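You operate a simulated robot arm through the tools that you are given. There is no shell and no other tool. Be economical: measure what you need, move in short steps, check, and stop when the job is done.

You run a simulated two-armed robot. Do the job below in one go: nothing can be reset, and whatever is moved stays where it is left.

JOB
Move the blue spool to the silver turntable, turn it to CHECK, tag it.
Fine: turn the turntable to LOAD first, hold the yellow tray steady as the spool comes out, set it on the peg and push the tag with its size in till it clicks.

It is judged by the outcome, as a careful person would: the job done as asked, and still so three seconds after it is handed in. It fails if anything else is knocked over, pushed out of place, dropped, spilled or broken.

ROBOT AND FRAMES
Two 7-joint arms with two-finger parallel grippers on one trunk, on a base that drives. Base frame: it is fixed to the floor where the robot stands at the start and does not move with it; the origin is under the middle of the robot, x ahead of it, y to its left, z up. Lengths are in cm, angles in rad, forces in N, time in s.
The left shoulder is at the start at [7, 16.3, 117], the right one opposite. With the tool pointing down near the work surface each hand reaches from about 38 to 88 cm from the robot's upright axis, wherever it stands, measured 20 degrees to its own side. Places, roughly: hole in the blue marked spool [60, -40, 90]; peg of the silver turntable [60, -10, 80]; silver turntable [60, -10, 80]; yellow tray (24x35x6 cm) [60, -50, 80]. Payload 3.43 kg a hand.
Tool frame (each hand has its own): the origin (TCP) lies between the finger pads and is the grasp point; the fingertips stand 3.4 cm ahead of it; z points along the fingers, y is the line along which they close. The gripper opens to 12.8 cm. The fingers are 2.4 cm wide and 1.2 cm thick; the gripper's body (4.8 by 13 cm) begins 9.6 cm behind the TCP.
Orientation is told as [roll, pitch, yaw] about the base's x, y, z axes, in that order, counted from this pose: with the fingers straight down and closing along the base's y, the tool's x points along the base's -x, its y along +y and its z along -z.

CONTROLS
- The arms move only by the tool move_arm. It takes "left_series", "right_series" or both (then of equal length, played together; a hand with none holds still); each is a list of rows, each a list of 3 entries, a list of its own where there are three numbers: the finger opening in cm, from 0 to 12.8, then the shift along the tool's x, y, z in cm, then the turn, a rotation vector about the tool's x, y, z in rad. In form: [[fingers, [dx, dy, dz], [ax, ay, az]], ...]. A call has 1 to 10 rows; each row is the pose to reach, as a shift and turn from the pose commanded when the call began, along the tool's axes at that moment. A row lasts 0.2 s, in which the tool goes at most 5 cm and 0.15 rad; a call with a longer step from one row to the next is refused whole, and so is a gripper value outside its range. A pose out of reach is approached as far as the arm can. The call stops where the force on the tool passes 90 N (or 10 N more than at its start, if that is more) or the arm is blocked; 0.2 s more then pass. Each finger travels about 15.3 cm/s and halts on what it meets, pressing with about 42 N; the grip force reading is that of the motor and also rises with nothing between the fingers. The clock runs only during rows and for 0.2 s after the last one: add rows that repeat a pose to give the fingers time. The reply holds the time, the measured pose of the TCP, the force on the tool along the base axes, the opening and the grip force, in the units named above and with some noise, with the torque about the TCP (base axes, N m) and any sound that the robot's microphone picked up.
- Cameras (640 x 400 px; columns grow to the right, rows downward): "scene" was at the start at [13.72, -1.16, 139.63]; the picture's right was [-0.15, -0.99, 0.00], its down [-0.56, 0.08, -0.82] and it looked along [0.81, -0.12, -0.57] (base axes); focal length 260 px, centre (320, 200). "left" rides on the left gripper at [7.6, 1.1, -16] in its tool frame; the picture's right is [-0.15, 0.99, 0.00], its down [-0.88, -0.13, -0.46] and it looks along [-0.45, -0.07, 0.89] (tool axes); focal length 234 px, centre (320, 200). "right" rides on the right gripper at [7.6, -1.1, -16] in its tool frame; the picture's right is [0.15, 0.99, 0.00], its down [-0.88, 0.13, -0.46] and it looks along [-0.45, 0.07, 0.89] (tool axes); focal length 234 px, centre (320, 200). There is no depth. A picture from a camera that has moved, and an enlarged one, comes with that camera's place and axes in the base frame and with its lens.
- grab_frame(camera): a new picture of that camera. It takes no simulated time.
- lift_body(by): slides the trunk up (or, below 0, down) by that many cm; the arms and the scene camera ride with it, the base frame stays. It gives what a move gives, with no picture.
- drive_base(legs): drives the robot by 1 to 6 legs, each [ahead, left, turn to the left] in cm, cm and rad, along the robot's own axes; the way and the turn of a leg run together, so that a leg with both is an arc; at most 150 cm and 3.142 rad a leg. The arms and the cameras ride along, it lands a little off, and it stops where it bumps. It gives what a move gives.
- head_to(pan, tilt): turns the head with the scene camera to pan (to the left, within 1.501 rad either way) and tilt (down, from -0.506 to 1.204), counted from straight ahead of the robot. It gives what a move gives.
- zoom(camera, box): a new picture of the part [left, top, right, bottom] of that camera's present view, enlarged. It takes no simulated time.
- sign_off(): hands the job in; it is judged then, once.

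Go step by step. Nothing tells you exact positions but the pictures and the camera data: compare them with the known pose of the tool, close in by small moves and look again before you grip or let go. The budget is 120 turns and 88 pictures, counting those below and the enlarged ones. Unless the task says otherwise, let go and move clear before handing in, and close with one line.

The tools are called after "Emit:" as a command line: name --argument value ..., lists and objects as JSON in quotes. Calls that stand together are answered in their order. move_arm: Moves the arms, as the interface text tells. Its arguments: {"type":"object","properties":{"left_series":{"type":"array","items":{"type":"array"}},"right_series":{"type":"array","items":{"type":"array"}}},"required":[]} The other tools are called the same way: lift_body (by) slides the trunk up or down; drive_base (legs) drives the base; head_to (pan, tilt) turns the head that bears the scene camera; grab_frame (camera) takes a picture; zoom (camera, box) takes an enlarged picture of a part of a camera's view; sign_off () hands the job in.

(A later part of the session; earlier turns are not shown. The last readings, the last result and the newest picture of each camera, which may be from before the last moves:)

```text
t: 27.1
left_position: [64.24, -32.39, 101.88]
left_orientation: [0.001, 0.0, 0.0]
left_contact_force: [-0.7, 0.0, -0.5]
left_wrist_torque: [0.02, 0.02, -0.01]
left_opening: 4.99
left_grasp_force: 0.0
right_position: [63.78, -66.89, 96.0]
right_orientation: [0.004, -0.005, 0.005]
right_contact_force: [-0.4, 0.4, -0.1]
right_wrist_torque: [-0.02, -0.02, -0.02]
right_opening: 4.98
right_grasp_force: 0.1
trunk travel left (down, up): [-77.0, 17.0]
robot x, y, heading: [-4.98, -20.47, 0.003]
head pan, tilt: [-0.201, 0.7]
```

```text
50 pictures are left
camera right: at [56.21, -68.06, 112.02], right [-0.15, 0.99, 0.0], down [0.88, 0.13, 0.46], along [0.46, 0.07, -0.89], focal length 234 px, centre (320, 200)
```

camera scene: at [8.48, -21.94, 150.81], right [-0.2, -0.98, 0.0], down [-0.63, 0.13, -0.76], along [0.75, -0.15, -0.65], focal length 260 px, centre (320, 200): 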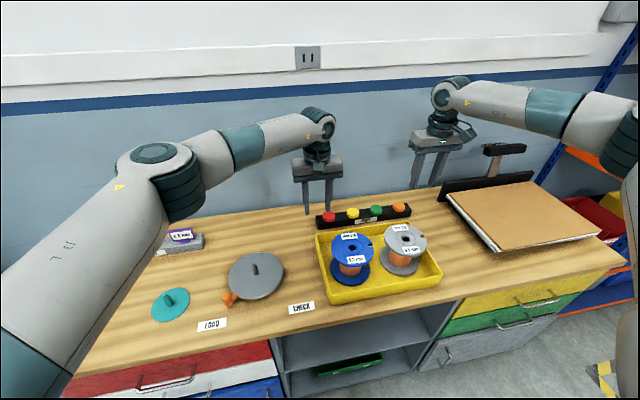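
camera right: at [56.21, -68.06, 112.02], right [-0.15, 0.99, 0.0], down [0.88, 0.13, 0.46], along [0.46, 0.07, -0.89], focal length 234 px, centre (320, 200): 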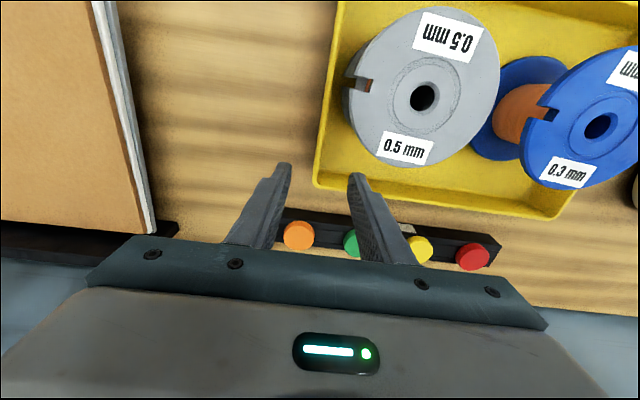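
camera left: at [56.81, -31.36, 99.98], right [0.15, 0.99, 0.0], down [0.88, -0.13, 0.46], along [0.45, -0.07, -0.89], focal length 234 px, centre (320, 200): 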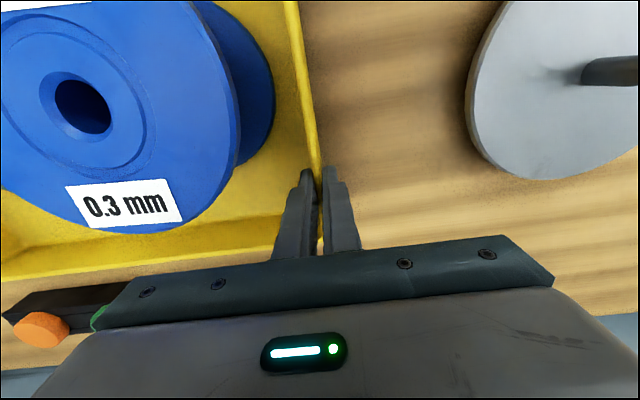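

Well centred. I lower across the right wall.

Emit:
move_arm --right_series '[[5, [0, -0.1, 4], [0, 0, 0]], [5, [0, -0.1, 8], [0, 0, 0]], [5, [0, -0.1, 12], [0, 0, 0]], [5, [0, -0.1, 12], [0, 0, 0]]]'

Emit:
grab_frame --camera "right"

```text
t: 28.1
left_position: [64.17, -32.36, 101.9]
left_orientation: [0.0, 0.0, -0.001]
left_contact_force: [0.3, 0.1, 0.3]
left_wrist_torque: [0.0, 0.01, -0.01]
left_opening: 4.99
left_grasp_force: 0.1
right_position: [64.07, -66.95, 84.28]
right_orientation: [0.005, -0.008, 0.006]
right_contact_force: [-0.3, -0.4, 0.3]
right_wrist_torque: [0.02, -0.03, 0.02]
right_opening: 5.01
right_grasp_force: 0.1
trunk travel left (down, up): [-77.0, 17.0]
robot x, y, heading: [-4.77, -20.33, 0.006]
head pan, tilt: [-0.201, 0.7]
```

```text
49 pictures are left
camera right: at [56.41, -68.16, 100.25], right [-0.15, 0.99, 0.0], down [0.88, 0.13, 0.46], along [0.46, 0.07, -0.89], focal length 234 px, centre (320, 200)
```

right: 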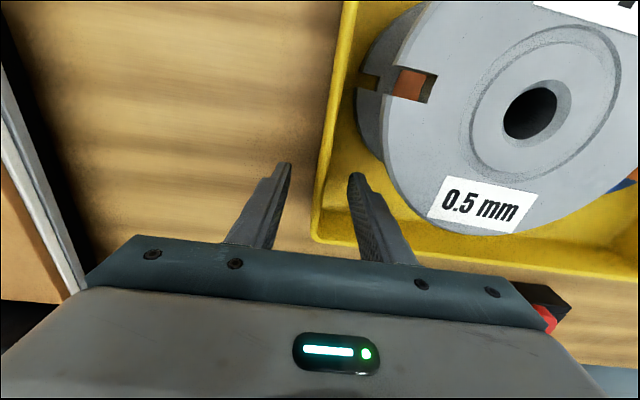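

Centred on the wall: I close the right hand on it and, at the same time, swing the left hand to its approach pose at the front-left of the spool.

Emit:
move_arm --left_series '[[6, [2, -0.2, 0], [0.034, -0.112, 0.06]], [7, [4, -0.4, 0], [0.07, -0.225, 0.12]], [8, [6, -0.5, 0], [0.105, -0.338, 0.18]], [8.6, [8, -0.7, 0], [0.14, -0.45, 0.241]], [8.6, [10, -0.9, 0], [0.174, -0.563, 0.302]], [8.6, [12.2, -1.1, 0], [0.209, -0.676, 0.362]], [8.6, [14.2, -1.3, 0], [0.244, -0.789, 0.422]], [8.6, [16.2, -1.5, 0], [0.279, -0.901, 0.483]], [8.6, [18.2, -1.6, 0], [0.314, -1.014, 0.543]], [8.6, [18.2, -1.6, 0], [0.314, -1.014, 0.543]]]' --right_series '[[4, [0, 0, 0], [0, 0, 0]], [2.5, [0, 0, 0], [0, 0, 0]], [1.5, [0, 0, 0], [0, 0, 0]], [0.8, [0, 0, 0], [0, 0, 0]], [0.2, [0, 0, 0], [0, 0, 0]], [0, [0, 0, 0], [0, 0, 0]], [0, [0, 0, 0], [0, 0, 0]], [0, [0, 0, 0], [0, 0, 0]], [0, [0, 0, 0], [0, 0, 0]], [0, [0, 0, 0], [0, 0, 0]]]'

Emit:
grab_frame --camera "scene"

Emit:
grab_frame --camera "left"

```text
t: 30.3
left_position: [47.1, -34.01, 102.09]
left_orientation: [-0.031, -0.991, -0.542]
left_contact_force: [-0.2, 1.0, -0.3]
left_wrist_torque: [-0.01, -0.01, -0.03]
left_opening: 8.6
left_grasp_force: 0.1
left hand out of reach, approached as far as the arm can: row 9, 10
right_position: [64.15, -66.94, 84.29]
right_orientation: [0.002, -0.005, 0.004]
right_contact_force: [-0.5, 0.7, 0.1]
right_wrist_torque: [-0.47, 0.03, -0.72]
right_opening: 0.6
right_grasp_force: 40.0
trunk travel left (down, up): [-77.0, 17.0]
robot x, y, heading: [-4.98, -20.2, -0.001]
head pan, tilt: [-0.201, 0.7]
```

```text
48 pictures are left
camera scene: at [8.37, -21.78, 150.82], right [-0.2, -0.98, 0.0], down [-0.63, 0.13, -0.76], along [0.75, -0.15, -0.64], focal length 260 px, centre (320, 200)
```

scene: 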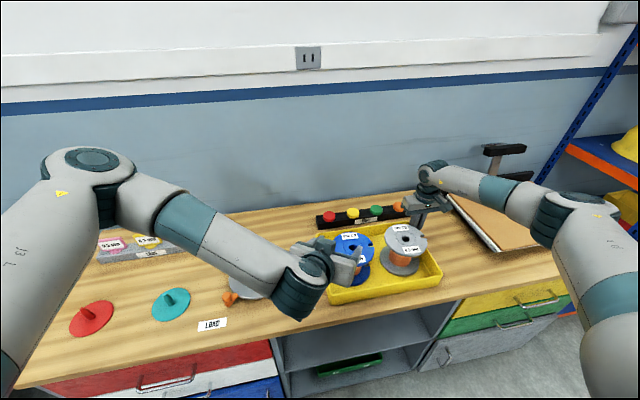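

```text
47 pictures are left
camera left: at [33.08, -23.56, 104.44], right [0.6, 0.79, 0.11], down [0.02, -0.15, 0.99], along [0.8, -0.59, -0.11], focal length 234 px, centre (320, 200)
```

left: 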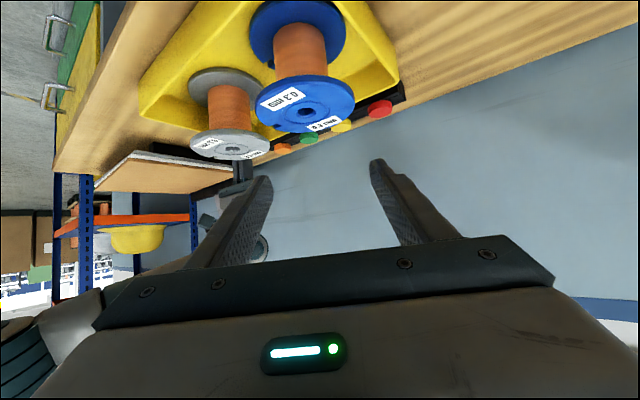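

The left hand is in the right attitude. I lower it to the pre-grasp point in line with the spool core.

Emit:
move_arm --left_series '[[8.6, [3.3, -0.47, 2.0], [-0.01, -0.013, 0]], [8.6, [6.5, -0.94, 4.0], [-0.02, -0.026, 0]], [8.6, [9.82, -1.41, 6.08], [-0.031, -0.04, 0]], [8.6, [9.82, -1.41, 6.08], [-0.031, -0.04, 0]]]'

Emit:
grab_frame --camera "left"

Emit:
zoom --camera "scene" --box '[270, 200, 450, 325]'

```text
t: 31.3
left_position: [46.84, -35.87, 92.9]
left_orientation: [0.027, -1.013, -0.528]
left_contact_force: [-0.2, -0.1, 0.0]
left_wrist_torque: [0.01, -0.03, 0.03]
left_opening: 8.6
left_grasp_force: 0.0
left hand out of reach, approached as far as the arm can: row 1, 2, 3, 4
right_position: [64.19, -67.05, 84.31]
right_orientation: [0.004, -0.007, 0.005]
right_contact_force: [4.7, 0.3, -0.3]
right_wrist_torque: [-0.81, 1.17, -0.5]
right_opening: 0.57
right_grasp_force: 40.2
trunk travel left (down, up): [-77.0, 17.0]
robot x, y, heading: [-4.7, -20.36, 0.001]
head pan, tilt: [-0.201, 0.7]
```

```text
46 pictures are left
camera left: at [32.13, -26.46, 94.86], right [0.54, 0.83, 0.14], down [0.0, -0.16, 0.99], along [0.84, -0.54, -0.09], focal length 234 px, centre (320, 200)
```

left: 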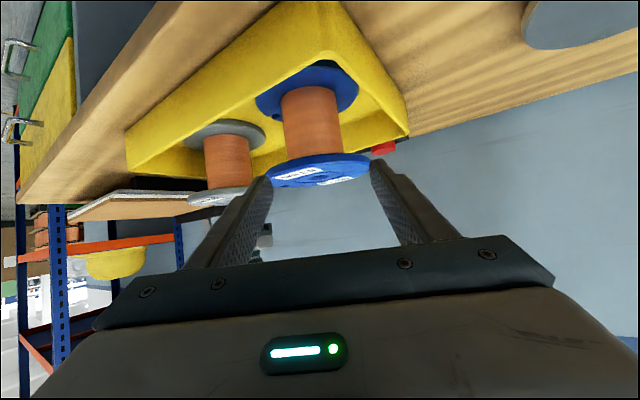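

```text
3.20 times, centred on (360, 262) of scene
camera zoom: at [8.41, -21.88, 150.83], right [-0.2, -0.98, 0.0], down [-0.63, 0.13, -0.76], along [0.75, -0.15, -0.64], focal length 834 px, centre (192, 0)
```

zoom: 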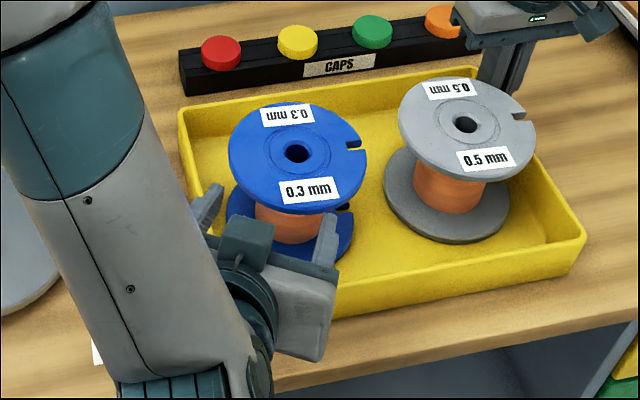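

Slightly high still; I drop onto the approach line and look again.

Emit:
move_arm --left_series '[[8.6, [2.48, 0.06, 2.82], [0.027, -0.015, 0]], [8.6, [2.48, 0.06, 2.82], [0.027, -0.015, 0]]]'

Emit:
grab_frame --camera "left"

Emit:
zoom --camera "scene" --box '[300, 210, 420, 310]'

```text
t: 31.9
left_position: [49.15, -37.6, 92.37]
left_orientation: [0.019, -1.016, -0.521]
left_contact_force: [-0.2, 0.3, -0.4]
left_wrist_torque: [0.0, 0.01, 0.0]
left_opening: 8.59
left_grasp_force: 0.0
left hand out of reach, approached as far as the arm can: row 1, 2
right_position: [64.11, -66.92, 84.27]
right_orientation: [0.006, -0.006, 0.005]
right_contact_force: [0.7, -1.1, -0.2]
right_wrist_torque: [-0.37, 0.02, -0.48]
right_opening: 0.58
right_grasp_force: 40.0
trunk travel left (down, up): [-77.0, 17.0]
robot x, y, heading: [-4.92, -20.54, 0.007]
head pan, tilt: [-0.201, 0.7]
```

```text
44 pictures are left
camera left: at [34.46, -28.19, 94.33], right [0.55, 0.83, 0.13], down [0.0, -0.16, 0.99], along [0.84, -0.54, -0.09], focal length 234 px, centre (320, 200)
```

left: 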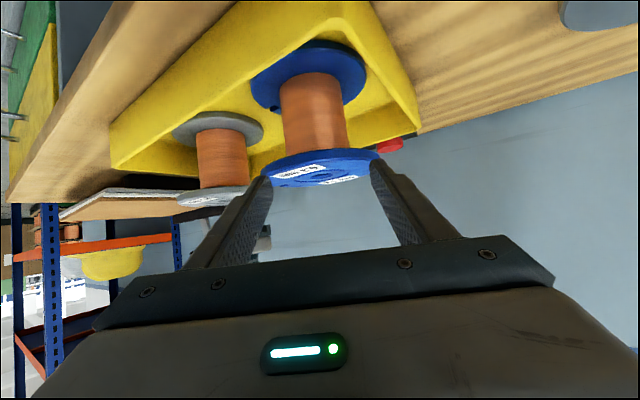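

```text
4.00 times, centred on (360, 260) of scene
camera zoom: at [8.36, -21.83, 150.83], right [-0.2, -0.98, 0.0], down [-0.63, 0.13, -0.76], along [0.75, -0.15, -0.64], focal length 1042 px, centre (160, -40)
```

zoom: 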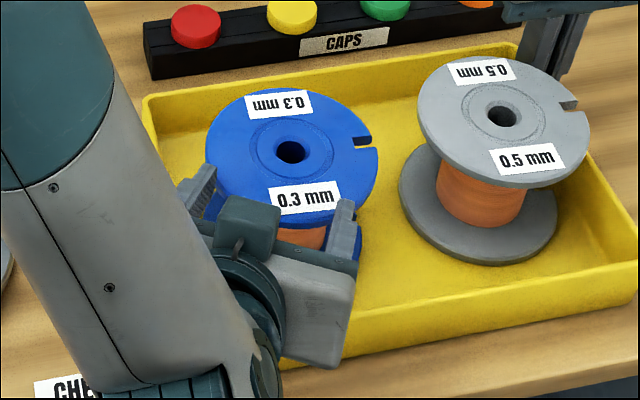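

The wrist can't flatten enough with the trunk this high. I free the right hand, raise both hands, and lower the trunk by 20 cm so the forearms lie flatter.

Emit:
move_arm --left_series '[[8.6, [-3.1, 0, -2.5], [0, 0, 0]], [8.6, [-6.3, 0, -5], [0, 0, 0]], [8.6, [-9.4, 0, -7.5], [0, 0, 0]], [8.6, [-12.6, 0, -10], [0, 0, 0]], [8.6, [-15.8, 0.2, -12.5], [0, 0, 0]], [8.6, [-15.8, 0.2, -12.5], [0, 0, 0]], [8.6, [-15.8, 0.2, -12.5], [0, 0, 0]]]' --right_series '[[3, [0, 0, 0], [0, 0, 0]], [5, [0, 0, 0], [0, 0, 0]], [5, [0, 0, -4.5], [0, 0, 0]], [5, [0, 0, -9], [0, 0, 0]], [5, [0, 0, -13.5], [0, 0, 0]], [5, [0, 0, -18], [0, 0, 0]], [5, [0, 0, -22], [0, 0, 0]]]'

```text
t: 33.5
left_position: [47.27, -36.26, 112.54]
left_orientation: [0.018, -1.019, -0.523]
left_contact_force: [0.7, 0.4, 0.0]
left_wrist_torque: [-0.02, -0.01, 0.0]
left_opening: 8.62
left_grasp_force: 0.0
right_position: [63.75, -66.9, 106.46]
right_orientation: [0.001, -0.006, 0.005]
right_contact_force: [-0.8, -0.3, 0.1]
right_wrist_torque: [-0.01, -0.01, 0.01]
right_opening: 5.0
right_grasp_force: 0.1
trunk travel left (down, up): [-77.0, 17.0]
robot x, y, heading: [-5.24, -19.96, 0.002]
head pan, tilt: [-0.201, 0.7]
```

Both are clear; I lower the trunk by 17 cm.

Emit:
lift_body --by -17

Emit:
move_arm --right_series '[[5, [0, 0, 3], [0, 0, 0]], [5, [0, 0, 5], [0, 0, 0]], [5, [0, 0, 5], [0, 0, 0]]]'

Emit:
grab_frame --camera "right"

```text
t: 35.4
left_position: [47.35, -36.3, 95.58]
left_orientation: [0.017, -1.016, -0.522]
left_contact_force: [-1.1, -0.4, 0.3]
left_wrist_torque: [0.02, 0.04, 0.03]
left_opening: 8.59
left_grasp_force: 0.1
right_position: [63.71, -66.76, 89.46]
right_orientation: [0.006, -0.004, 0.005]
right_contact_force: [-0.4, -0.7, -0.3]
right_wrist_torque: [-0.03, 0.01, -0.01]
right_opening: 5.02
right_grasp_force: 0.1
trunk travel left (down, up): [-60.0, 34.0]
robot x, y, heading: [-5.29, -19.98, 0.006]
head pan, tilt: [-0.201, 0.7]
```

```text
t: 36.2
left_position: [47.38, -36.37, 95.59]
left_orientation: [0.018, -1.016, -0.521]
left_contact_force: [0.7, -0.3, -0.2]
left_wrist_torque: [0.03, 0.02, 0.01]
left_opening: 8.58
left_grasp_force: 0.1
right_position: [63.79, -66.88, 84.43]
right_orientation: [0.004, -0.004, 0.005]
right_contact_force: [-0.4, 0.6, -0.2]
right_wrist_torque: [0.0, 0.01, -0.04]
right_opening: 4.98
right_grasp_force: 0.2
trunk travel left (down, up): [-60.0, 34.0]
robot x, y, heading: [-5.22, -20.33, -0.001]
head pan, tilt: [-0.201, 0.7]
```

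```text
42 pictures are left
camera right: at [56.21, -68.01, 100.36], right [-0.15, 0.99, 0.0], down [0.88, 0.13, 0.46], along [0.46, 0.07, -0.89], focal length 234 px, centre (320, 200)
```

right: 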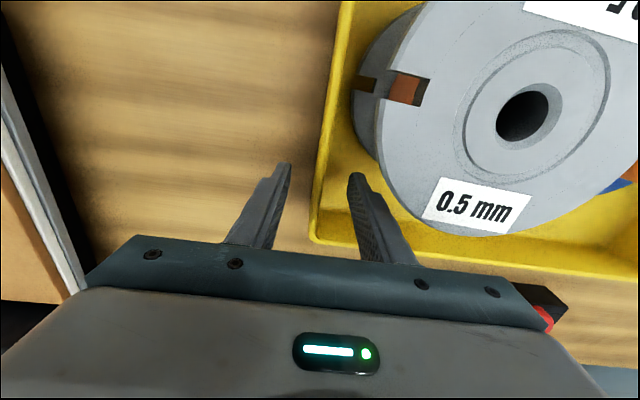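

I pinch the wall with the right hand while the left drops onto the approach line.

Emit:
move_arm --left_series '[[8.6, [0, 0, 0], [0, 0, 0]], [8.6, [0, 0, 0], [0, 0, 0]], [8.6, [1.7, 0.1, 1.2], [0.018, -0.015, 0]], [8.6, [3.4, 0.2, 2.4], [0.018, -0.015, 0]], [8.6, [5.14, 0.23, 3.66], [0.018, -0.015, 0]], [8.6, [5.14, 0.23, 3.66], [0.018, -0.015, 0]]]' --right_series '[[3.5, [0, -0.08, 0], [0, 0, 0]], [2, [0, -0.08, 0], [0, 0, 0]], [1, [0, -0.08, 0], [0, 0, 0]], [0.4, [0, -0.08, 0], [0, 0, 0]], [0, [0, -0.08, 0], [0, 0, 0]], [0, [0, -0.08, 0], [0, 0, 0]]]'

Emit:
grab_frame --camera "left"

Emit:
zoom --camera "scene" --box '[290, 180, 450, 290]'

```text
t: 37.6
left_position: [47.88, -36.36, 89.3]
left_orientation: [-0.001, -1.033, -0.522]
left_contact_force: [-0.2, -0.2, -0.6]
left_wrist_torque: [-0.01, 0.03, 0.0]
left_opening: 8.61
left_grasp_force: 0.0
right_position: [63.74, -66.99, 84.38]
right_orientation: [0.002, -0.005, 0.005]
right_contact_force: [0.1, -4.4, 2.5]
right_wrist_torque: [-0.37, 0.86, -0.39]
right_opening: 0.55
right_grasp_force: 40.0
trunk travel left (down, up): [-60.0, 34.0]
robot x, y, heading: [-4.93, -20.27, 0.005]
head pan, tilt: [-0.201, 0.7]
```

```text
41 pictures are left
camera left: at [33.27, -26.61, 90.9], right [0.56, 0.82, 0.13], down [-0.01, -0.14, 0.99], along [0.83, -0.55, -0.07], focal length 234 px, centre (320, 200)
```

left: 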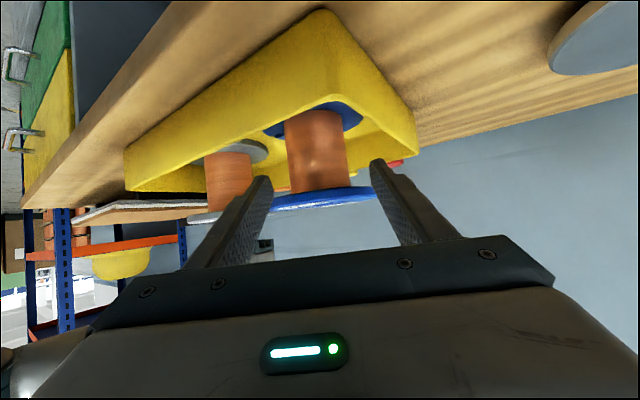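

```text
3.64 times, centred on (370, 235) of scene
camera zoom: at [8.32, -21.85, 133.83], right [-0.2, -0.98, 0.0], down [-0.63, 0.13, -0.76], along [0.75, -0.15, -0.64], focal length 947 px, centre (138, 73)
```

zoom: 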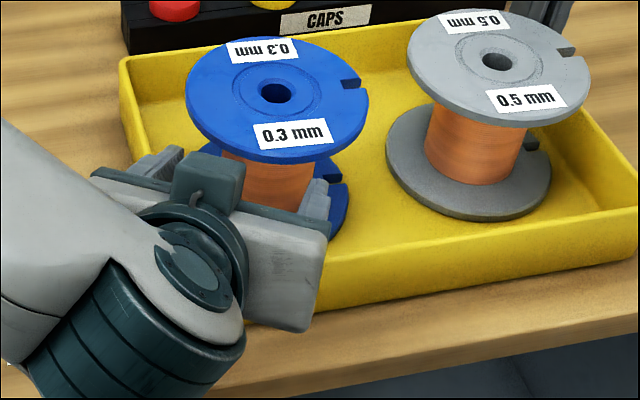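

Aligned: the core is centred between the fingers below the top flange. I slide in along the tool axis.

Emit:
move_arm --left_series '[[9.4, [0, -0.3, 2.5], [0, 0, 0]], [9.4, [0, -0.3, 5], [0, 0, 0]], [9.4, [0, -0.3, 7.5], [0, 0, 0]], [9.4, [0, -0.3, 7.5], [0, 0, 0]]]'

Emit:
grab_frame --camera "left"

Emit:
zoom --camera "scene" --box '[310, 180, 430, 270]'

```text
t: 38.6
left_position: [53.44, -39.94, 85.31]
left_orientation: [-0.001, -1.032, -0.523]
left_contact_force: [-0.1, 0.3, 0.6]
left_wrist_torque: [-0.01, 0.03, 0.0]
left_opening: 9.42
left_grasp_force: 0.0
right_position: [63.83, -66.9, 84.46]
right_orientation: [0.003, -0.004, 0.003]
right_contact_force: [-1.3, -5.9, 1.3]
right_wrist_torque: [-0.43, 0.13, -0.4]
right_opening: 0.58
right_grasp_force: 39.8
trunk travel left (down, up): [-60.0, 34.0]
robot x, y, heading: [-5.45, -20.46, -0.003]
head pan, tilt: [-0.201, 0.7]
```

```text
39 pictures are left
camera left: at [38.81, -30.11, 87.01], right [0.56, 0.82, 0.13], down [-0.01, -0.14, 0.99], along [0.83, -0.55, -0.07], focal length 234 px, centre (320, 200)
```

left: 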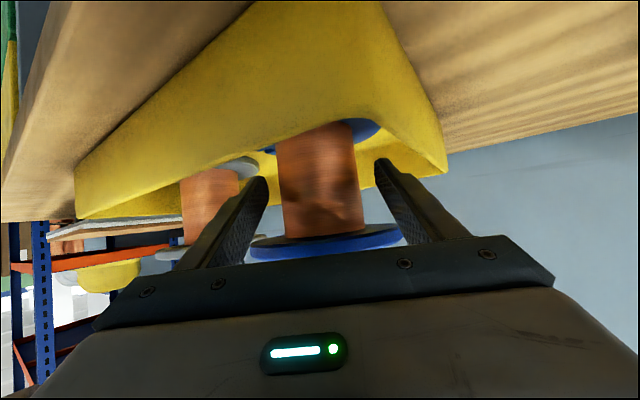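

```text
4.44 times, centred on (370, 225) of scene
camera zoom: at [8.3, -21.87, 133.83], right [-0.2, -0.98, 0.0], down [-0.63, 0.13, -0.76], along [0.75, -0.15, -0.64], focal length 1158 px, centre (98, 89)
```

zoom: 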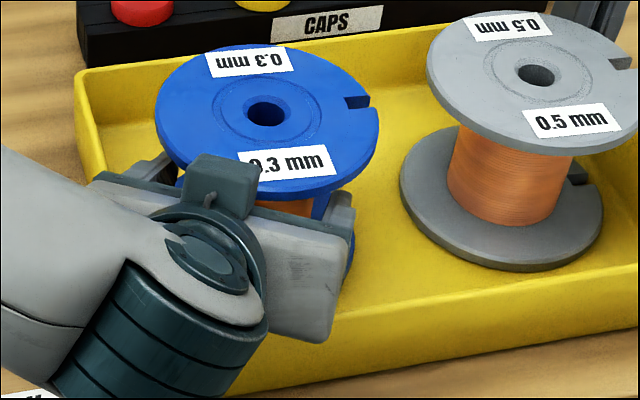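

Still centred and free of contact. I advance the last bit, then close on the core.

Emit:
move_arm --left_series '[[9.4, [0, 0, 1.4], [0, 0, 0]], [9.4, [0, 0, 2.6], [0, 0, 0]], [9.4, [0, 0, 2.6], [0, 0, 0]]]'

Emit:
grab_frame --camera "left"

```text
t: 39.4
left_position: [55.43, -40.9, 83.93]
left_orientation: [0.001, -1.032, -0.523]
left_contact_force: [0.2, 0.1, 0.2]
left_wrist_torque: [0.0, 0.0, -0.01]
left_opening: 9.41
left_grasp_force: 0.0
right_position: [63.93, -66.93, 84.48]
right_orientation: [0.004, -0.005, 0.005]
right_contact_force: [-0.2, -5.9, 2.1]
right_wrist_torque: [-0.47, -0.04, -0.41]
right_opening: 0.56
right_grasp_force: 40.3
trunk travel left (down, up): [-60.0, 34.0]
robot x, y, heading: [-5.23, -20.14, 0.005]
head pan, tilt: [-0.201, 0.7]
```

```text
37 pictures are left
camera left: at [40.75, -31.18, 85.58], right [0.56, 0.82, 0.13], down [-0.01, -0.14, 0.99], along [0.83, -0.55, -0.07], focal length 234 px, centre (320, 200)
```

left: 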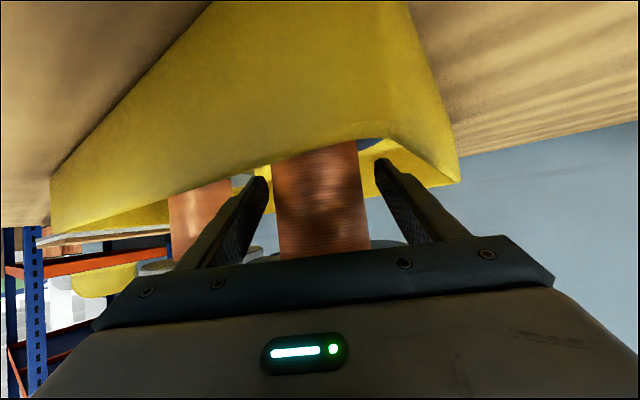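

Now close on the core.

Emit:
move_arm --left_series '[[8.2, [0, 0, 0], [0, 0, 0]], [7.4, [0, 0, 0], [0, 0, 0]], [6.8, [0, 0, 0], [0, 0, 0]], [6, [0, 0, 0], [0, 0, 0]], [5.5, [0, 0, 0], [0, 0, 0]]]'

```text
t: 40.6
left_position: [55.32, -40.92, 83.96]
left_orientation: [0.0, -1.032, -0.521]
left_contact_force: [-2.9, -1.5, 1.1]
left_wrist_torque: [0.15, -0.04, 0.05]
left_opening: 6.91
left_grasp_force: 41.8
right_position: [63.84, -66.85, 84.45]
right_orientation: [0.003, -0.007, 0.006]
right_contact_force: [0.5, -5.1, 2.0]
right_wrist_torque: [-0.47, 0.0, -0.37]
right_opening: 0.58
right_grasp_force: 39.8
trunk travel left (down, up): [-60.0, 34.0]
robot x, y, heading: [-4.7, -20.02, 0.003]
head pan, tilt: [-0.201, 0.7]
```

Core gripped (6.9 cm). I lift in small steps while the right hand holds the tray.

Emit:
move_arm --left_series '[[5.5, [-0.43, 0, -0.26], [0, 0, 0]], [5.5, [-0.86, 0, -0.51], [0, 0, 0]], [5.5, [-1.72, 0, -1.02], [0, 0, 0]], [5.5, [-2.58, 0, -1.54], [0, 0, 0]], [5.5, [-2.58, 0, -1.54], [0, 0, 0]]]'

Emit:
grab_frame --camera "scene"

```text
t: 41.8
left_position: [55.26, -40.95, 86.99]
left_orientation: [0.0, -1.031, -0.521]
left_contact_force: [0.2, -0.5, -6.3]
left_wrist_torque: [0.02, 0.07, -0.01]
left_opening: 6.91
left_grasp_force: 41.6
right_position: [63.81, -67.0, 84.43]
right_orientation: [0.004, -0.005, 0.006]
right_contact_force: [-1.9, -3.4, 4.7]
right_wrist_torque: [-0.44, -0.12, -0.29]
right_opening: 0.56
right_grasp_force: 40.0
trunk travel left (down, up): [-60.0, 34.0]
robot x, y, heading: [-4.81, -20.65, 0.005]
head pan, tilt: [-0.201, 0.7]
```

```text
36 pictures are left
camera scene: at [8.33, -21.84, 133.83], right [-0.2, -0.98, 0.0], down [-0.63, 0.13, -0.76], along [0.75, -0.15, -0.64], focal length 260 px, centre (320, 200)
```

scene: 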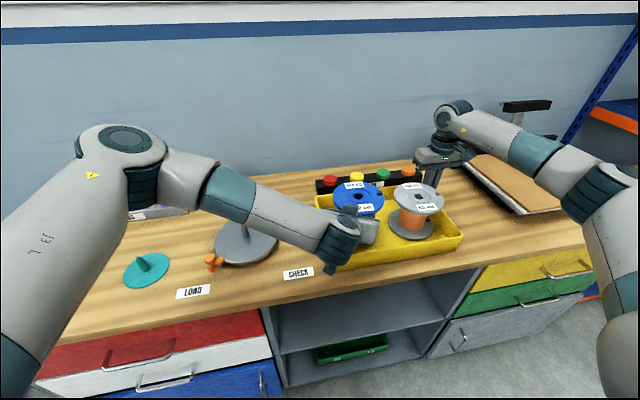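

The spool comes free cleanly (about 0.6 kg). I lift it well clear of the tray wall.

Emit:
move_arm --left_series '[[5.5, [-2.1, 0, -1.25], [0, 0, 0]], [5.5, [-4.3, 0, -2.56], [0, 0, 0]], [5.5, [-6.4, 0, -3.8], [0, 0, 0]], [5.5, [-8.6, 0, -5.1], [0, 0, 0]], [5.5, [-8.6, 0, -5.1], [0, 0, 0]]]'

```text
t: 43.0
left_position: [55.23, -40.92, 96.94]
left_orientation: [0.0, -1.033, -0.521]
left_contact_force: [-0.4, 0.5, -6.1]
left_wrist_torque: [0.0, 0.05, 0.01]
left_opening: 6.93
left_grasp_force: 42.1
right_position: [63.87, -66.93, 84.47]
right_orientation: [0.004, -0.006, 0.005]
right_contact_force: [-0.5, -2.7, 3.4]
right_wrist_torque: [-0.4, 0.01, -0.33]
right_opening: 0.58
right_grasp_force: 39.3
trunk travel left (down, up): [-60.0, 34.0]
robot x, y, heading: [-4.97, -20.4, 0.005]
head pan, tilt: [-0.201, 0.7]
```

Spool is clear at z≈97. I release the tray with the right hand and raise it away.

Emit:
move_arm --right_series '[[3, [0, 0, 0], [0, 0, 0]], [5, [0, 0, 0], [0, 0, 0]], [5, [0, 0, 0], [0, 0, 0]], [5, [0, 0, -4], [0, 0, 0]], [5, [0, 0, -8], [0, 0, 0]], [5, [0, 0, -12], [0, 0, 0]], [5, [0, 0, -16], [0, 0, 0]], [5, [0, 0, -20], [0, 0, 0]], [5, [0, 0, -24], [0, 0, 0]]]'

Emit:
drive_base --legs '[[-8, 0, 0]]'

Emit:
grab_frame --camera "scene"

```text
t: 45.0
left_position: [55.22, -40.87, 96.83]
left_orientation: [-0.001, -1.032, -0.521]
left_contact_force: [0.3, 0.1, -5.8]
left_wrist_torque: [0.02, 0.07, -0.02]
left_opening: 6.91
left_grasp_force: 41.9
right_position: [63.76, -66.97, 108.64]
right_orientation: [0.0, -0.006, 0.004]
right_contact_force: [-0.1, 0.5, 0.2]
right_wrist_torque: [-0.02, -0.03, 0.01]
right_opening: 5.01
right_grasp_force: 0.0
trunk travel left (down, up): [-60.0, 34.0]
robot x, y, heading: [-5.28, -20.41, 0.006]
head pan, tilt: [-0.201, 0.7]
```

```text
t: 46.1
left_position: [47.3, -41.05, 96.79]
left_orientation: [-0.001, -1.031, -0.523]
left_contact_force: [-1.0, 0.0, -6.1]
left_wrist_torque: [0.01, 0.07, 0.01]
left_opening: 6.91
left_grasp_force: 41.7
right_position: [55.84, -66.94, 108.55]
right_orientation: [0.004, -0.005, 0.004]
right_contact_force: [-0.4, -1.1, 0.6]
right_wrist_torque: [0.0, -0.03, -0.06]
right_opening: 5.01
right_grasp_force: 0.1
trunk travel left (down, up): [-60.0, 34.0]
robot x, y, heading: [-12.87, -20.55, 0.007]
head pan, tilt: [-0.201, 0.7]
```

```text
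35 pictures are left
camera scene: at [0.37, -21.85, 133.82], right [-0.2, -0.98, 0.0], down [-0.63, 0.13, -0.76], along [0.75, -0.15, -0.64], focal length 260 px, centre (320, 200)
```

scene: 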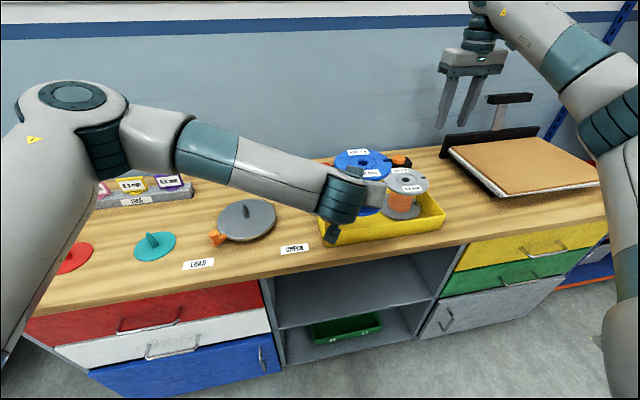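

Now I carry the spool over to just above the turntable peg, turning the hand to point straight ahead.

Emit:
move_arm --left_series '[[5.5, [0.35, 3.84, -0.58], [-0.056, 0, -0.0335]], [5.5, [0.69, 7.68, -1.15], [-0.112, 0, -0.067]], [5.5, [1.04, 11.5, -1.73], [-0.168, 0, -0.1]], [5.5, [1.39, 15.35, -2.3], [-0.225, 0, -0.134]], [5.5, [1.73, 19.2, -2.88], [-0.28, 0, -0.167]], [5.5, [2.08, 23.0, -3.46], [-0.337, 0, -0.2]], [5.5, [2.42, 26.9, -4.03], [-0.393, 0, -0.234]], [5.5, [2.77, 30.7, -4.61], [-0.449, 0, -0.268]], [5.5, [2.77, 30.7, -4.61], [-0.449, 0, -0.268]]]'

Emit:
head_to --pan 0.1 --tilt 0.65

Emit:
grab_frame --camera "scene"

Emit:
grab_frame --camera "left"

```text
t: 48.1
left_position: [57.85, -11.5, 96.65]
left_orientation: [0.001, -1.029, -0.001]
left_contact_force: [0.3, 0.6, -5.9]
left_wrist_torque: [-0.01, 0.06, 0.02]
left_opening: 6.92
left_grasp_force: 41.4
right_position: [55.94, -67.18, 108.49]
right_orientation: [0.002, -0.006, 0.006]
right_contact_force: [-0.8, 0.4, -0.4]
right_wrist_torque: [0.05, 0.01, 0.0]
right_opening: 4.98
right_grasp_force: 0.1
trunk travel left (down, up): [-60.0, 34.0]
robot x, y, heading: [-12.97, -20.53, -0.001]
head pan, tilt: [-0.201, 0.7]
```

```text
t: 48.9
left_position: [57.95, -11.53, 96.72]
left_orientation: [0.0, -1.028, 0.002]
left_contact_force: [0.3, -0.9, -5.9]
left_wrist_torque: [-0.01, 0.08, 0.02]
left_opening: 6.89
left_grasp_force: 41.9
right_position: [55.95, -66.83, 108.37]
right_orientation: [0.004, -0.004, 0.007]
right_contact_force: [-0.1, 0.3, 0.8]
right_wrist_torque: [-0.01, 0.01, 0.0]
right_opening: 4.99
right_grasp_force: 0.3
trunk travel left (down, up): [-60.0, 34.0]
robot x, y, heading: [-12.93, -20.59, 0.007]
head pan, tilt: [0.099, 0.649]
```

```text
34 pictures are left
camera scene: at [0.76, -19.26, 134.25], right [0.1, -0.99, 0.0], down [-0.6, -0.06, -0.8], along [0.79, 0.08, -0.61], focal length 260 px, centre (320, 200)
```

scene: 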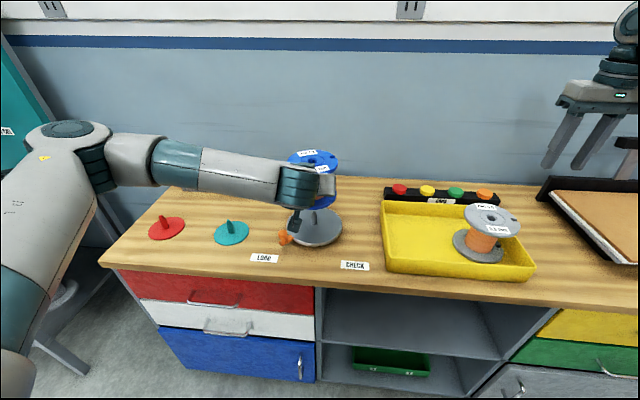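

```text
33 pictures are left
camera left: at [40.4, -10.47, 98.4], right [0.07, 0.99, 0.13], down [0.06, -0.13, 0.99], along [1.0, -0.07, -0.07], focal length 234 px, centre (320, 200)
```

left: 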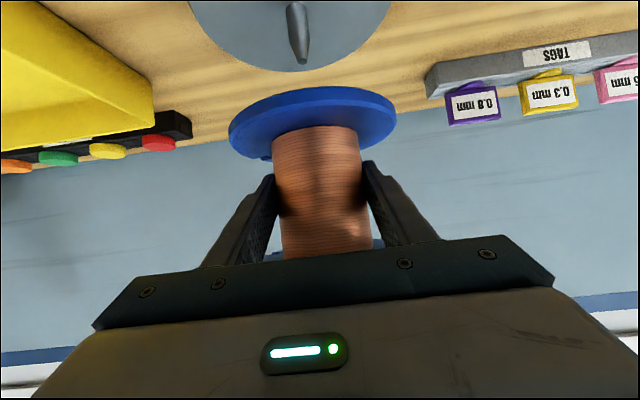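

The hand view shows the peg tip nearly below. I zoom in the scene view to get the spool's fore-aft position over the peg.

Emit:
zoom --camera "scene" --box '[260, 140, 380, 260]'

```text
3.33 times, centred on (320, 200) of scene
camera zoom: at [0.76, -19.26, 134.25], right [0.1, -0.99, 0.0], down [-0.6, -0.06, -0.8], along [0.79, 0.08, -0.61], focal length 868 px, centre (320, 200)
```

zoom: 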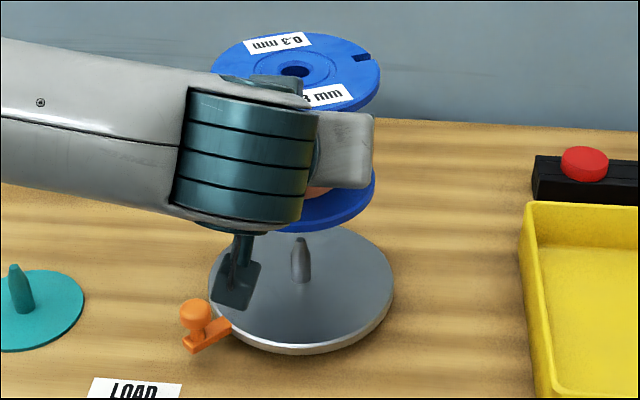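

The spool needs about +0.2 cm in x and -0.1 in y. I lower it to just above the peg tip and re-check.

Emit:
move_arm --left_series '[[5.5, [1.9, -0.1, 1.3], [0, 0, 0]], [5.5, [3.92, -0.1, 2.6], [0, 0, 0]], [5.5, [3.92, -0.1, 2.6], [0, 0, 0]]]'

Emit:
grab_frame --camera "left"

Emit:
zoom --camera "scene" --box '[270, 150, 370, 250]'

```text
t: 49.7
left_position: [58.27, -11.72, 92.16]
left_orientation: [0.001, -1.029, 0.0]
left_contact_force: [-0.1, 0.5, -5.8]
left_wrist_torque: [0.01, 0.09, 0.03]
left_opening: 6.93
left_grasp_force: 42.1
right_position: [55.93, -67.0, 108.48]
right_orientation: [0.004, -0.005, 0.006]
right_contact_force: [-0.5, 0.3, 0.7]
right_wrist_torque: [0.02, 0.02, -0.02]
right_opening: 4.97
right_grasp_force: 0.1
trunk travel left (down, up): [-60.0, 34.0]
robot x, y, heading: [-12.66, -20.37, 0.0]
head pan, tilt: [0.099, 0.649]
```

```text
31 pictures are left
camera left: at [40.69, -10.55, 93.75], right [0.07, 0.99, 0.13], down [0.06, -0.13, 0.99], along [1.0, -0.07, -0.07], focal length 234 px, centre (320, 200)
```

left: 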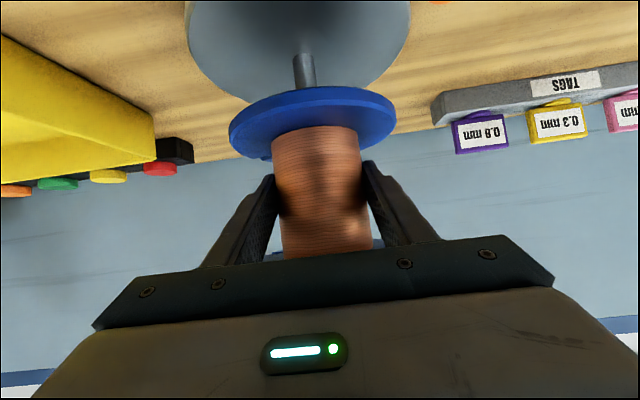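

```text
4.00 times, centred on (320, 200) of scene
camera zoom: at [0.73, -19.28, 134.26], right [0.1, -0.99, 0.0], down [-0.6, -0.06, -0.8], along [0.79, 0.08, -0.61], focal length 1042 px, centre (320, 200)
```

zoom: 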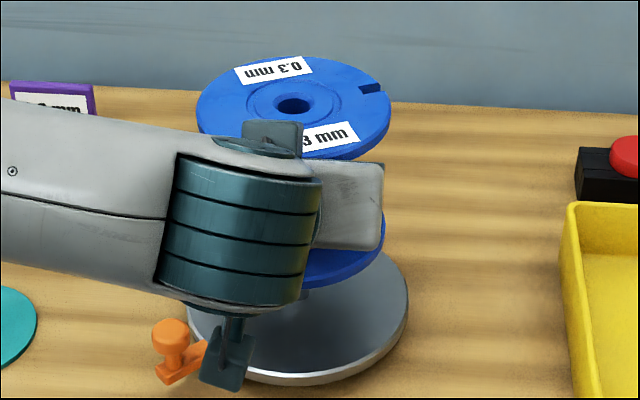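

Alignment looks within the peg's chamfer. I lower gently and watch the side forces.

Emit:
move_arm --left_series '[[5.5, [0.86, 0, 0.52], [0, 0, 0]], [5.5, [1.72, 0, 1.03], [0, 0, 0]], [5.5, [2.4, 0, 1.45], [0, 0, 0]], [5.5, [2.4, 0, 1.45], [0, 0, 0]]]'

Emit:
grab_frame --camera "left"

```text
t: 50.7
left_position: [58.3, -11.86, 89.19]
left_orientation: [0.0, -1.029, 0.001]
left_contact_force: [0.6, 0.2, -6.4]
left_wrist_torque: [0.03, 0.07, -0.01]
left_opening: 6.93
left_grasp_force: 41.8
right_position: [56.07, -66.93, 108.42]
right_orientation: [0.004, -0.005, 0.006]
right_contact_force: [0.0, 0.4, 0.4]
right_wrist_torque: [0.01, -0.01, 0.01]
right_opening: 4.99
right_grasp_force: 0.2
trunk travel left (down, up): [-60.0, 34.0]
robot x, y, heading: [-13.14, -20.13, 0.006]
head pan, tilt: [0.099, 0.649]
```

```text
29 pictures are left
camera left: at [40.8, -10.61, 90.95], right [0.07, 0.99, 0.13], down [0.06, -0.13, 0.99], along [1.0, -0.07, -0.07], focal length 234 px, centre (320, 200)
```

left: 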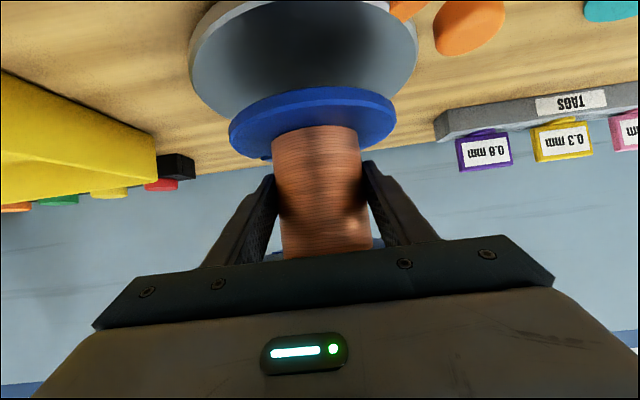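

No side force and the peg is inside the hole. I continue down to seat it.

Emit:
move_arm --left_series '[[5.5, [0.86, 0, 0.52], [0, 0, 0]], [5.5, [1.72, 0, 1.03], [0, 0, 0]], [5.5, [2.58, 0, 1.55], [0, 0, 0]], [5.5, [3.2, 0, 1.93], [0, 0, 0]], [5.5, [3.2, 0, 1.93], [0, 0, 0]]]'

```text
t: 51.9
left_position: [58.28, -11.76, 86.29]
left_orientation: [0.001, -1.041, 0.002]
left_contact_force: [5.0, 2.6, 20.6]
left_wrist_torque: [0.92, 0.12, 0.03]
left_opening: 6.92
left_grasp_force: 42.4
right_position: [55.52, -66.96, 108.6]
right_orientation: [0.004, -0.007, 0.008]
right_contact_force: [0.3, 0.4, 0.2]
right_wrist_torque: [0.0, -0.02, 0.01]
right_opening: 4.97
right_grasp_force: 0.0
trunk travel left (down, up): [-60.0, 34.0]
robot x, y, heading: [-12.51, -20.13, 0.006]
head pan, tilt: [0.099, 0.649]
```

It met resistance a bit higher than expected; I look to see whether it is seated.

Emit:
grab_frame --camera "left"

Emit:
zoom --camera "scene" --box '[270, 160, 370, 260]'

```text
28 pictures are left
camera left: at [40.7, -10.68, 87.71], right [0.07, 0.99, 0.13], down [0.05, -0.13, 0.99], along [1.0, -0.06, -0.06], focal length 234 px, centre (320, 200)
```

left: 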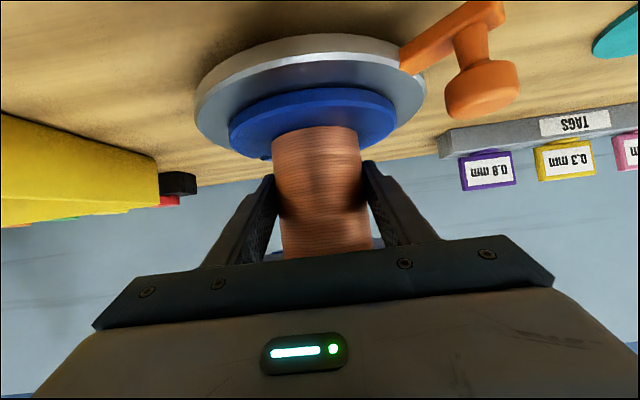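

```text
4.00 times, centred on (320, 210) of scene
camera zoom: at [0.48, -19.27, 134.32], right [0.1, -0.99, 0.0], down [-0.6, -0.06, -0.8], along [0.79, 0.08, -0.6], focal length 1042 px, centre (320, 160)
```

zoom: 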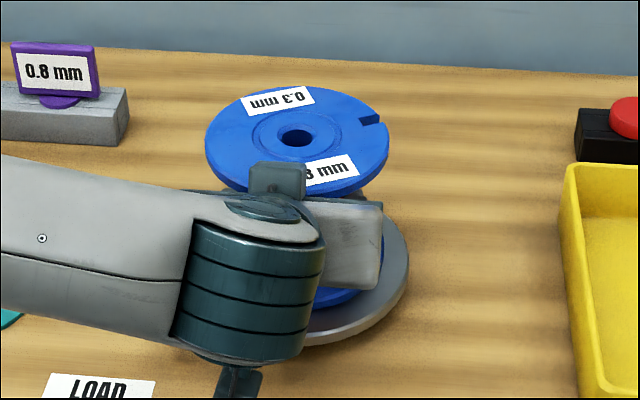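

The pictures put the flange right on the disc (z≈80.8), with 20 N of support force: it is seated. I ease off, open, and back out along the tool axis.

Emit:
move_arm --left_series '[[5.5, [-0.6, 0, -0.36], [0, 0, 0]], [5.5, [-0.6, 0, -0.36], [0, 0, 0]], [7.5, [-0.6, 0, -0.36], [0, 0, 0]], [8.5, [-0.6, 0, -0.36], [0, 0, 0]], [9.4, [-0.6, 0, -0.36], [0, 0, 0]], [9.4, [-0.6, 0, -0.36], [0, 0, 0]]]'

Emit:
grab_frame --camera "left"

```text
t: 53.3
left_position: [58.27, -11.69, 86.38]
left_orientation: [0.0, -1.032, 0.001]
left_contact_force: [-0.1, 0.3, -0.2]
left_wrist_torque: [0.05, 0.01, 0.03]
left_opening: 9.39
left_grasp_force: 0.1
right_position: [55.89, -67.09, 108.54]
right_orientation: [0.004, -0.006, 0.004]
right_contact_force: [0.3, 0.1, -0.4]
right_wrist_torque: [0.04, 0.0, -0.01]
right_opening: 4.97
right_grasp_force: 0.1
trunk travel left (down, up): [-60.0, 34.0]
robot x, y, heading: [-12.99, -20.06, 0.01]
head pan, tilt: [0.099, 0.649]
```

```text
26 pictures are left
camera left: at [40.63, -10.63, 88.07], right [0.07, 0.99, 0.13], down [0.06, -0.13, 0.99], along [1.0, -0.07, -0.07], focal length 234 px, centre (320, 200)
```

left: 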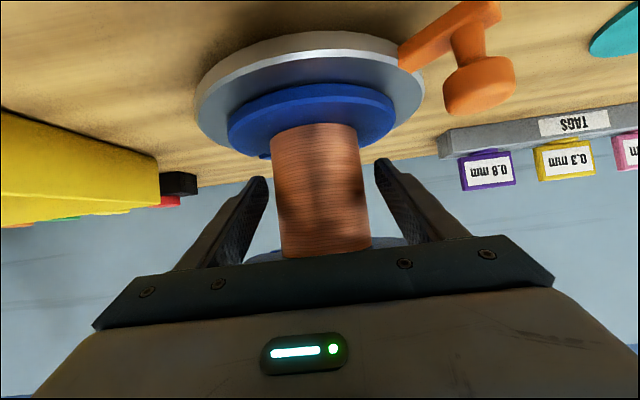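

Spool stands on its own. I back the hand straight out.

Emit:
move_arm --left_series '[[9.4, [0, 0, -2.5], [0, 0, 0]], [9.4, [0, 0, -5.5], [0, 0, 0]], [9.4, [0, 0, -9], [0, 0, 0]], [9.4, [0, 0, -12.5], [0, 0, 0]], [9.4, [-3.5, 0, -13.5], [0, 0, 0]], [9.4, [-7, 0, -14], [0, 0.1, 0]], [9.4, [-10.5, 0, -14], [0, 0.2, 0]], [9.4, [-10.5, 0, -14], [0, 0.3, 0]], [9.4, [-10.5, 0, -14], [0, 0.4, 0]]]'

Emit:
grab_frame --camera "scene"

```text
t: 55.3
left_position: [51.48, -11.85, 102.55]
left_orientation: [0.0, -0.631, 0.001]
left_contact_force: [0.5, -1.2, 0.0]
left_wrist_torque: [0.03, -0.03, 0.02]
left_opening: 9.42
left_grasp_force: 0.1
right_position: [55.9, -67.09, 108.55]
right_orientation: [0.003, -0.006, 0.006]
right_contact_force: [-0.7, -0.6, 0.9]
right_wrist_torque: [0.0, 0.0, 0.0]
right_opening: 5.0
right_grasp_force: 0.1
trunk travel left (down, up): [-60.0, 34.0]
robot x, y, heading: [-12.98, -20.16, 0.004]
head pan, tilt: [0.099, 0.649]
```

```text
25 pictures are left
camera scene: at [0.69, -19.3, 134.26], right [0.1, -0.99, 0.0], down [-0.6, -0.06, -0.8], along [0.79, 0.08, -0.6], focal length 260 px, centre (320, 200)
```

scene: 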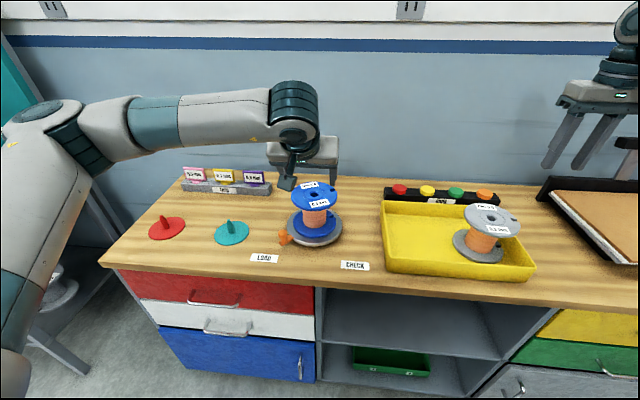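

The spool sits well on the turntable. Next the left hand goes above the knob, tool down, at the yaw I released it with.

Emit:
move_arm --left_series '[[8, [0.16, 1.63, -0.12], [0.034, 0.064, 0.104]], [7, [0.32, 3.25, -0.24], [0.068, 0.129, 0.208]], [6, [0.49, 4.88, -0.35], [0.102, 0.193, 0.312]], [5, [0.65, 6.5, -0.47], [0.136, 0.258, 0.416]], [5, [0.81, 8.13, -0.59], [0.17, 0.322, 0.52]], [5, [1.5, 8.13, 0.46], [0.204, 0.387, 0.625]], [5, [2.2, 8.13, 1.5], [0.238, 0.451, 0.729]], [5, [2.9, 8.13, 2.55], [0.272, 0.516, 0.833]], [5, [3.56, 8.13, 3.6], [0.306, 0.58, 0.937]], [5, [3.56, 8.13, 3.6], [0.306, 0.58, 0.937]]]'

Emit:
grab_frame --camera "left"

```text
t: 57.5
left_position: [50.85, -3.6, 98.05]
left_orientation: [0.016, -0.033, -0.919]
left_contact_force: [-0.4, 0.7, -0.9]
left_wrist_torque: [0.01, 0.01, -0.01]
left_opening: 4.99
left_grasp_force: 0.0
left hand out of reach, approached as far as the arm can: row 9, 10
right_position: [55.79, -66.97, 108.5]
right_orientation: [0.004, -0.006, 0.006]
right_contact_force: [0.4, 0.0, -0.3]
right_wrist_torque: [-0.01, 0.0, -0.01]
right_opening: 4.98
right_grasp_force: 0.0
trunk travel left (down, up): [-60.0, 34.0]
robot x, y, heading: [-12.71, -20.3, 0.002]
head pan, tilt: [0.099, 0.649]
```

```text
24 pictures are left
camera left: at [46.67, 3.38, 113.8], right [0.87, 0.48, 0.02], down [0.42, -0.77, 0.48], along [0.25, -0.41, -0.88], focal length 234 px, centre (320, 200)
```

left: 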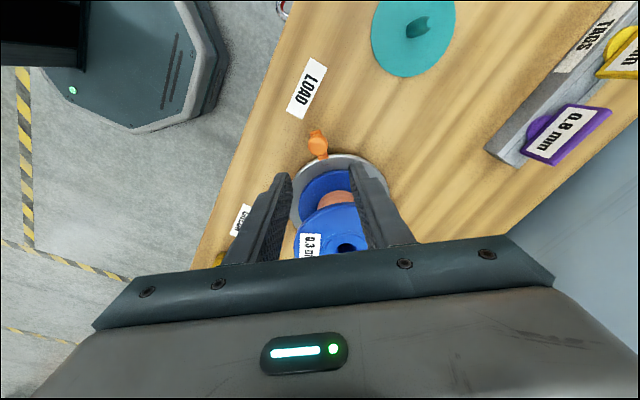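

Knob is below the fingers. I straighten the hand and lower onto the knob.

Emit:
move_arm --left_series '[[5, [0.1, -0.1, 3.5], [0.016, 0.033, -0.05]], [5, [0.2, -0.2, 7], [0.016, 0.033, -0.1]], [5, [0.3, -0.28, 10.5], [0.016, 0.033, -0.1]], [5, [0.34, -0.31, 13.7], [0.016, 0.033, -0.1]], [5, [0.34, -0.31, 13.7], [0.016, 0.033, -0.1]]]'

Emit:
grab_frame --camera "left"

```text
t: 58.7
left_position: [51.03, -3.78, 84.42]
left_orientation: [-0.003, 0.0, -0.817]
left_contact_force: [0.3, 0.2, 0.1]
left_wrist_torque: [0.0, -0.01, -0.01]
left_opening: 4.98
left_grasp_force: 0.0
right_position: [55.81, -67.02, 108.49]
right_orientation: [0.005, -0.005, 0.006]
right_contact_force: [0.2, -0.1, -0.1]
right_wrist_torque: [-0.01, -0.03, 0.0]
right_opening: 5.01
right_grasp_force: 0.0
trunk travel left (down, up): [-60.0, 34.0]
robot x, y, heading: [-13.41, -20.58, 0.002]
head pan, tilt: [0.099, 0.649]
```

```text
23 pictures are left
camera left: at [46.6, 2.46, 100.42], right [0.82, 0.57, 0.0], down [0.51, -0.73, 0.46], along [0.26, -0.38, -0.89], focal length 234 px, centre (320, 200)
```

left: 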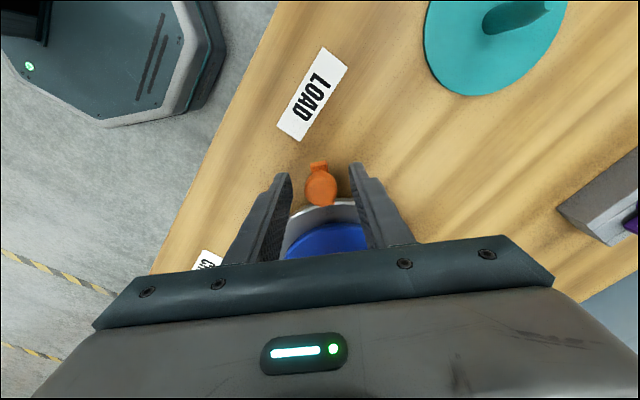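

The knob is centred. I grip it and swing the first half of the way towards CHECK.

Emit:
move_arm --left_series '[[2.5, [0, 0, 0], [0, 0, 0]], [0, [0, 0, 0], [0, 0, 0]], [0, [0, 0, 0], [0, 0, 0]], [0, [-0.16, -1.44, 0], [0, 0, -0.13]], [0, [-0.51, -2.85, 0], [0, 0, -0.26]], [0, [-1.03, -4.2, 0], [0, 0, -0.39]], [0, [-1.72, -5.47, 0], [0, 0, -0.52]], [0, [-2.58, -6.66, 0], [0, 0, -0.65]], [0, [-3.58, -7.7, 0], [0, 0, -0.78]]]'

```text
t: 60.7
left_position: [47.83, -11.61, 84.33]
left_orientation: [0.001, 0.003, -0.035]
left_contact_force: [5.6, -3.4, -7.7]
left_wrist_torque: [0.2, 0.18, -0.33]
left_opening: 2.53
left_grasp_force: 45.2
right_position: [55.9, -66.94, 108.57]
right_orientation: [0.005, -0.002, 0.005]
right_contact_force: [1.0, -0.2, -0.2]
right_wrist_torque: [0.01, -0.02, -0.01]
right_opening: 5.01
right_grasp_force: 0.1
trunk travel left (down, up): [-60.0, 34.0]
robot x, y, heading: [-13.07, -20.18, 0.001]
head pan, tilt: [0.099, 0.649]
```

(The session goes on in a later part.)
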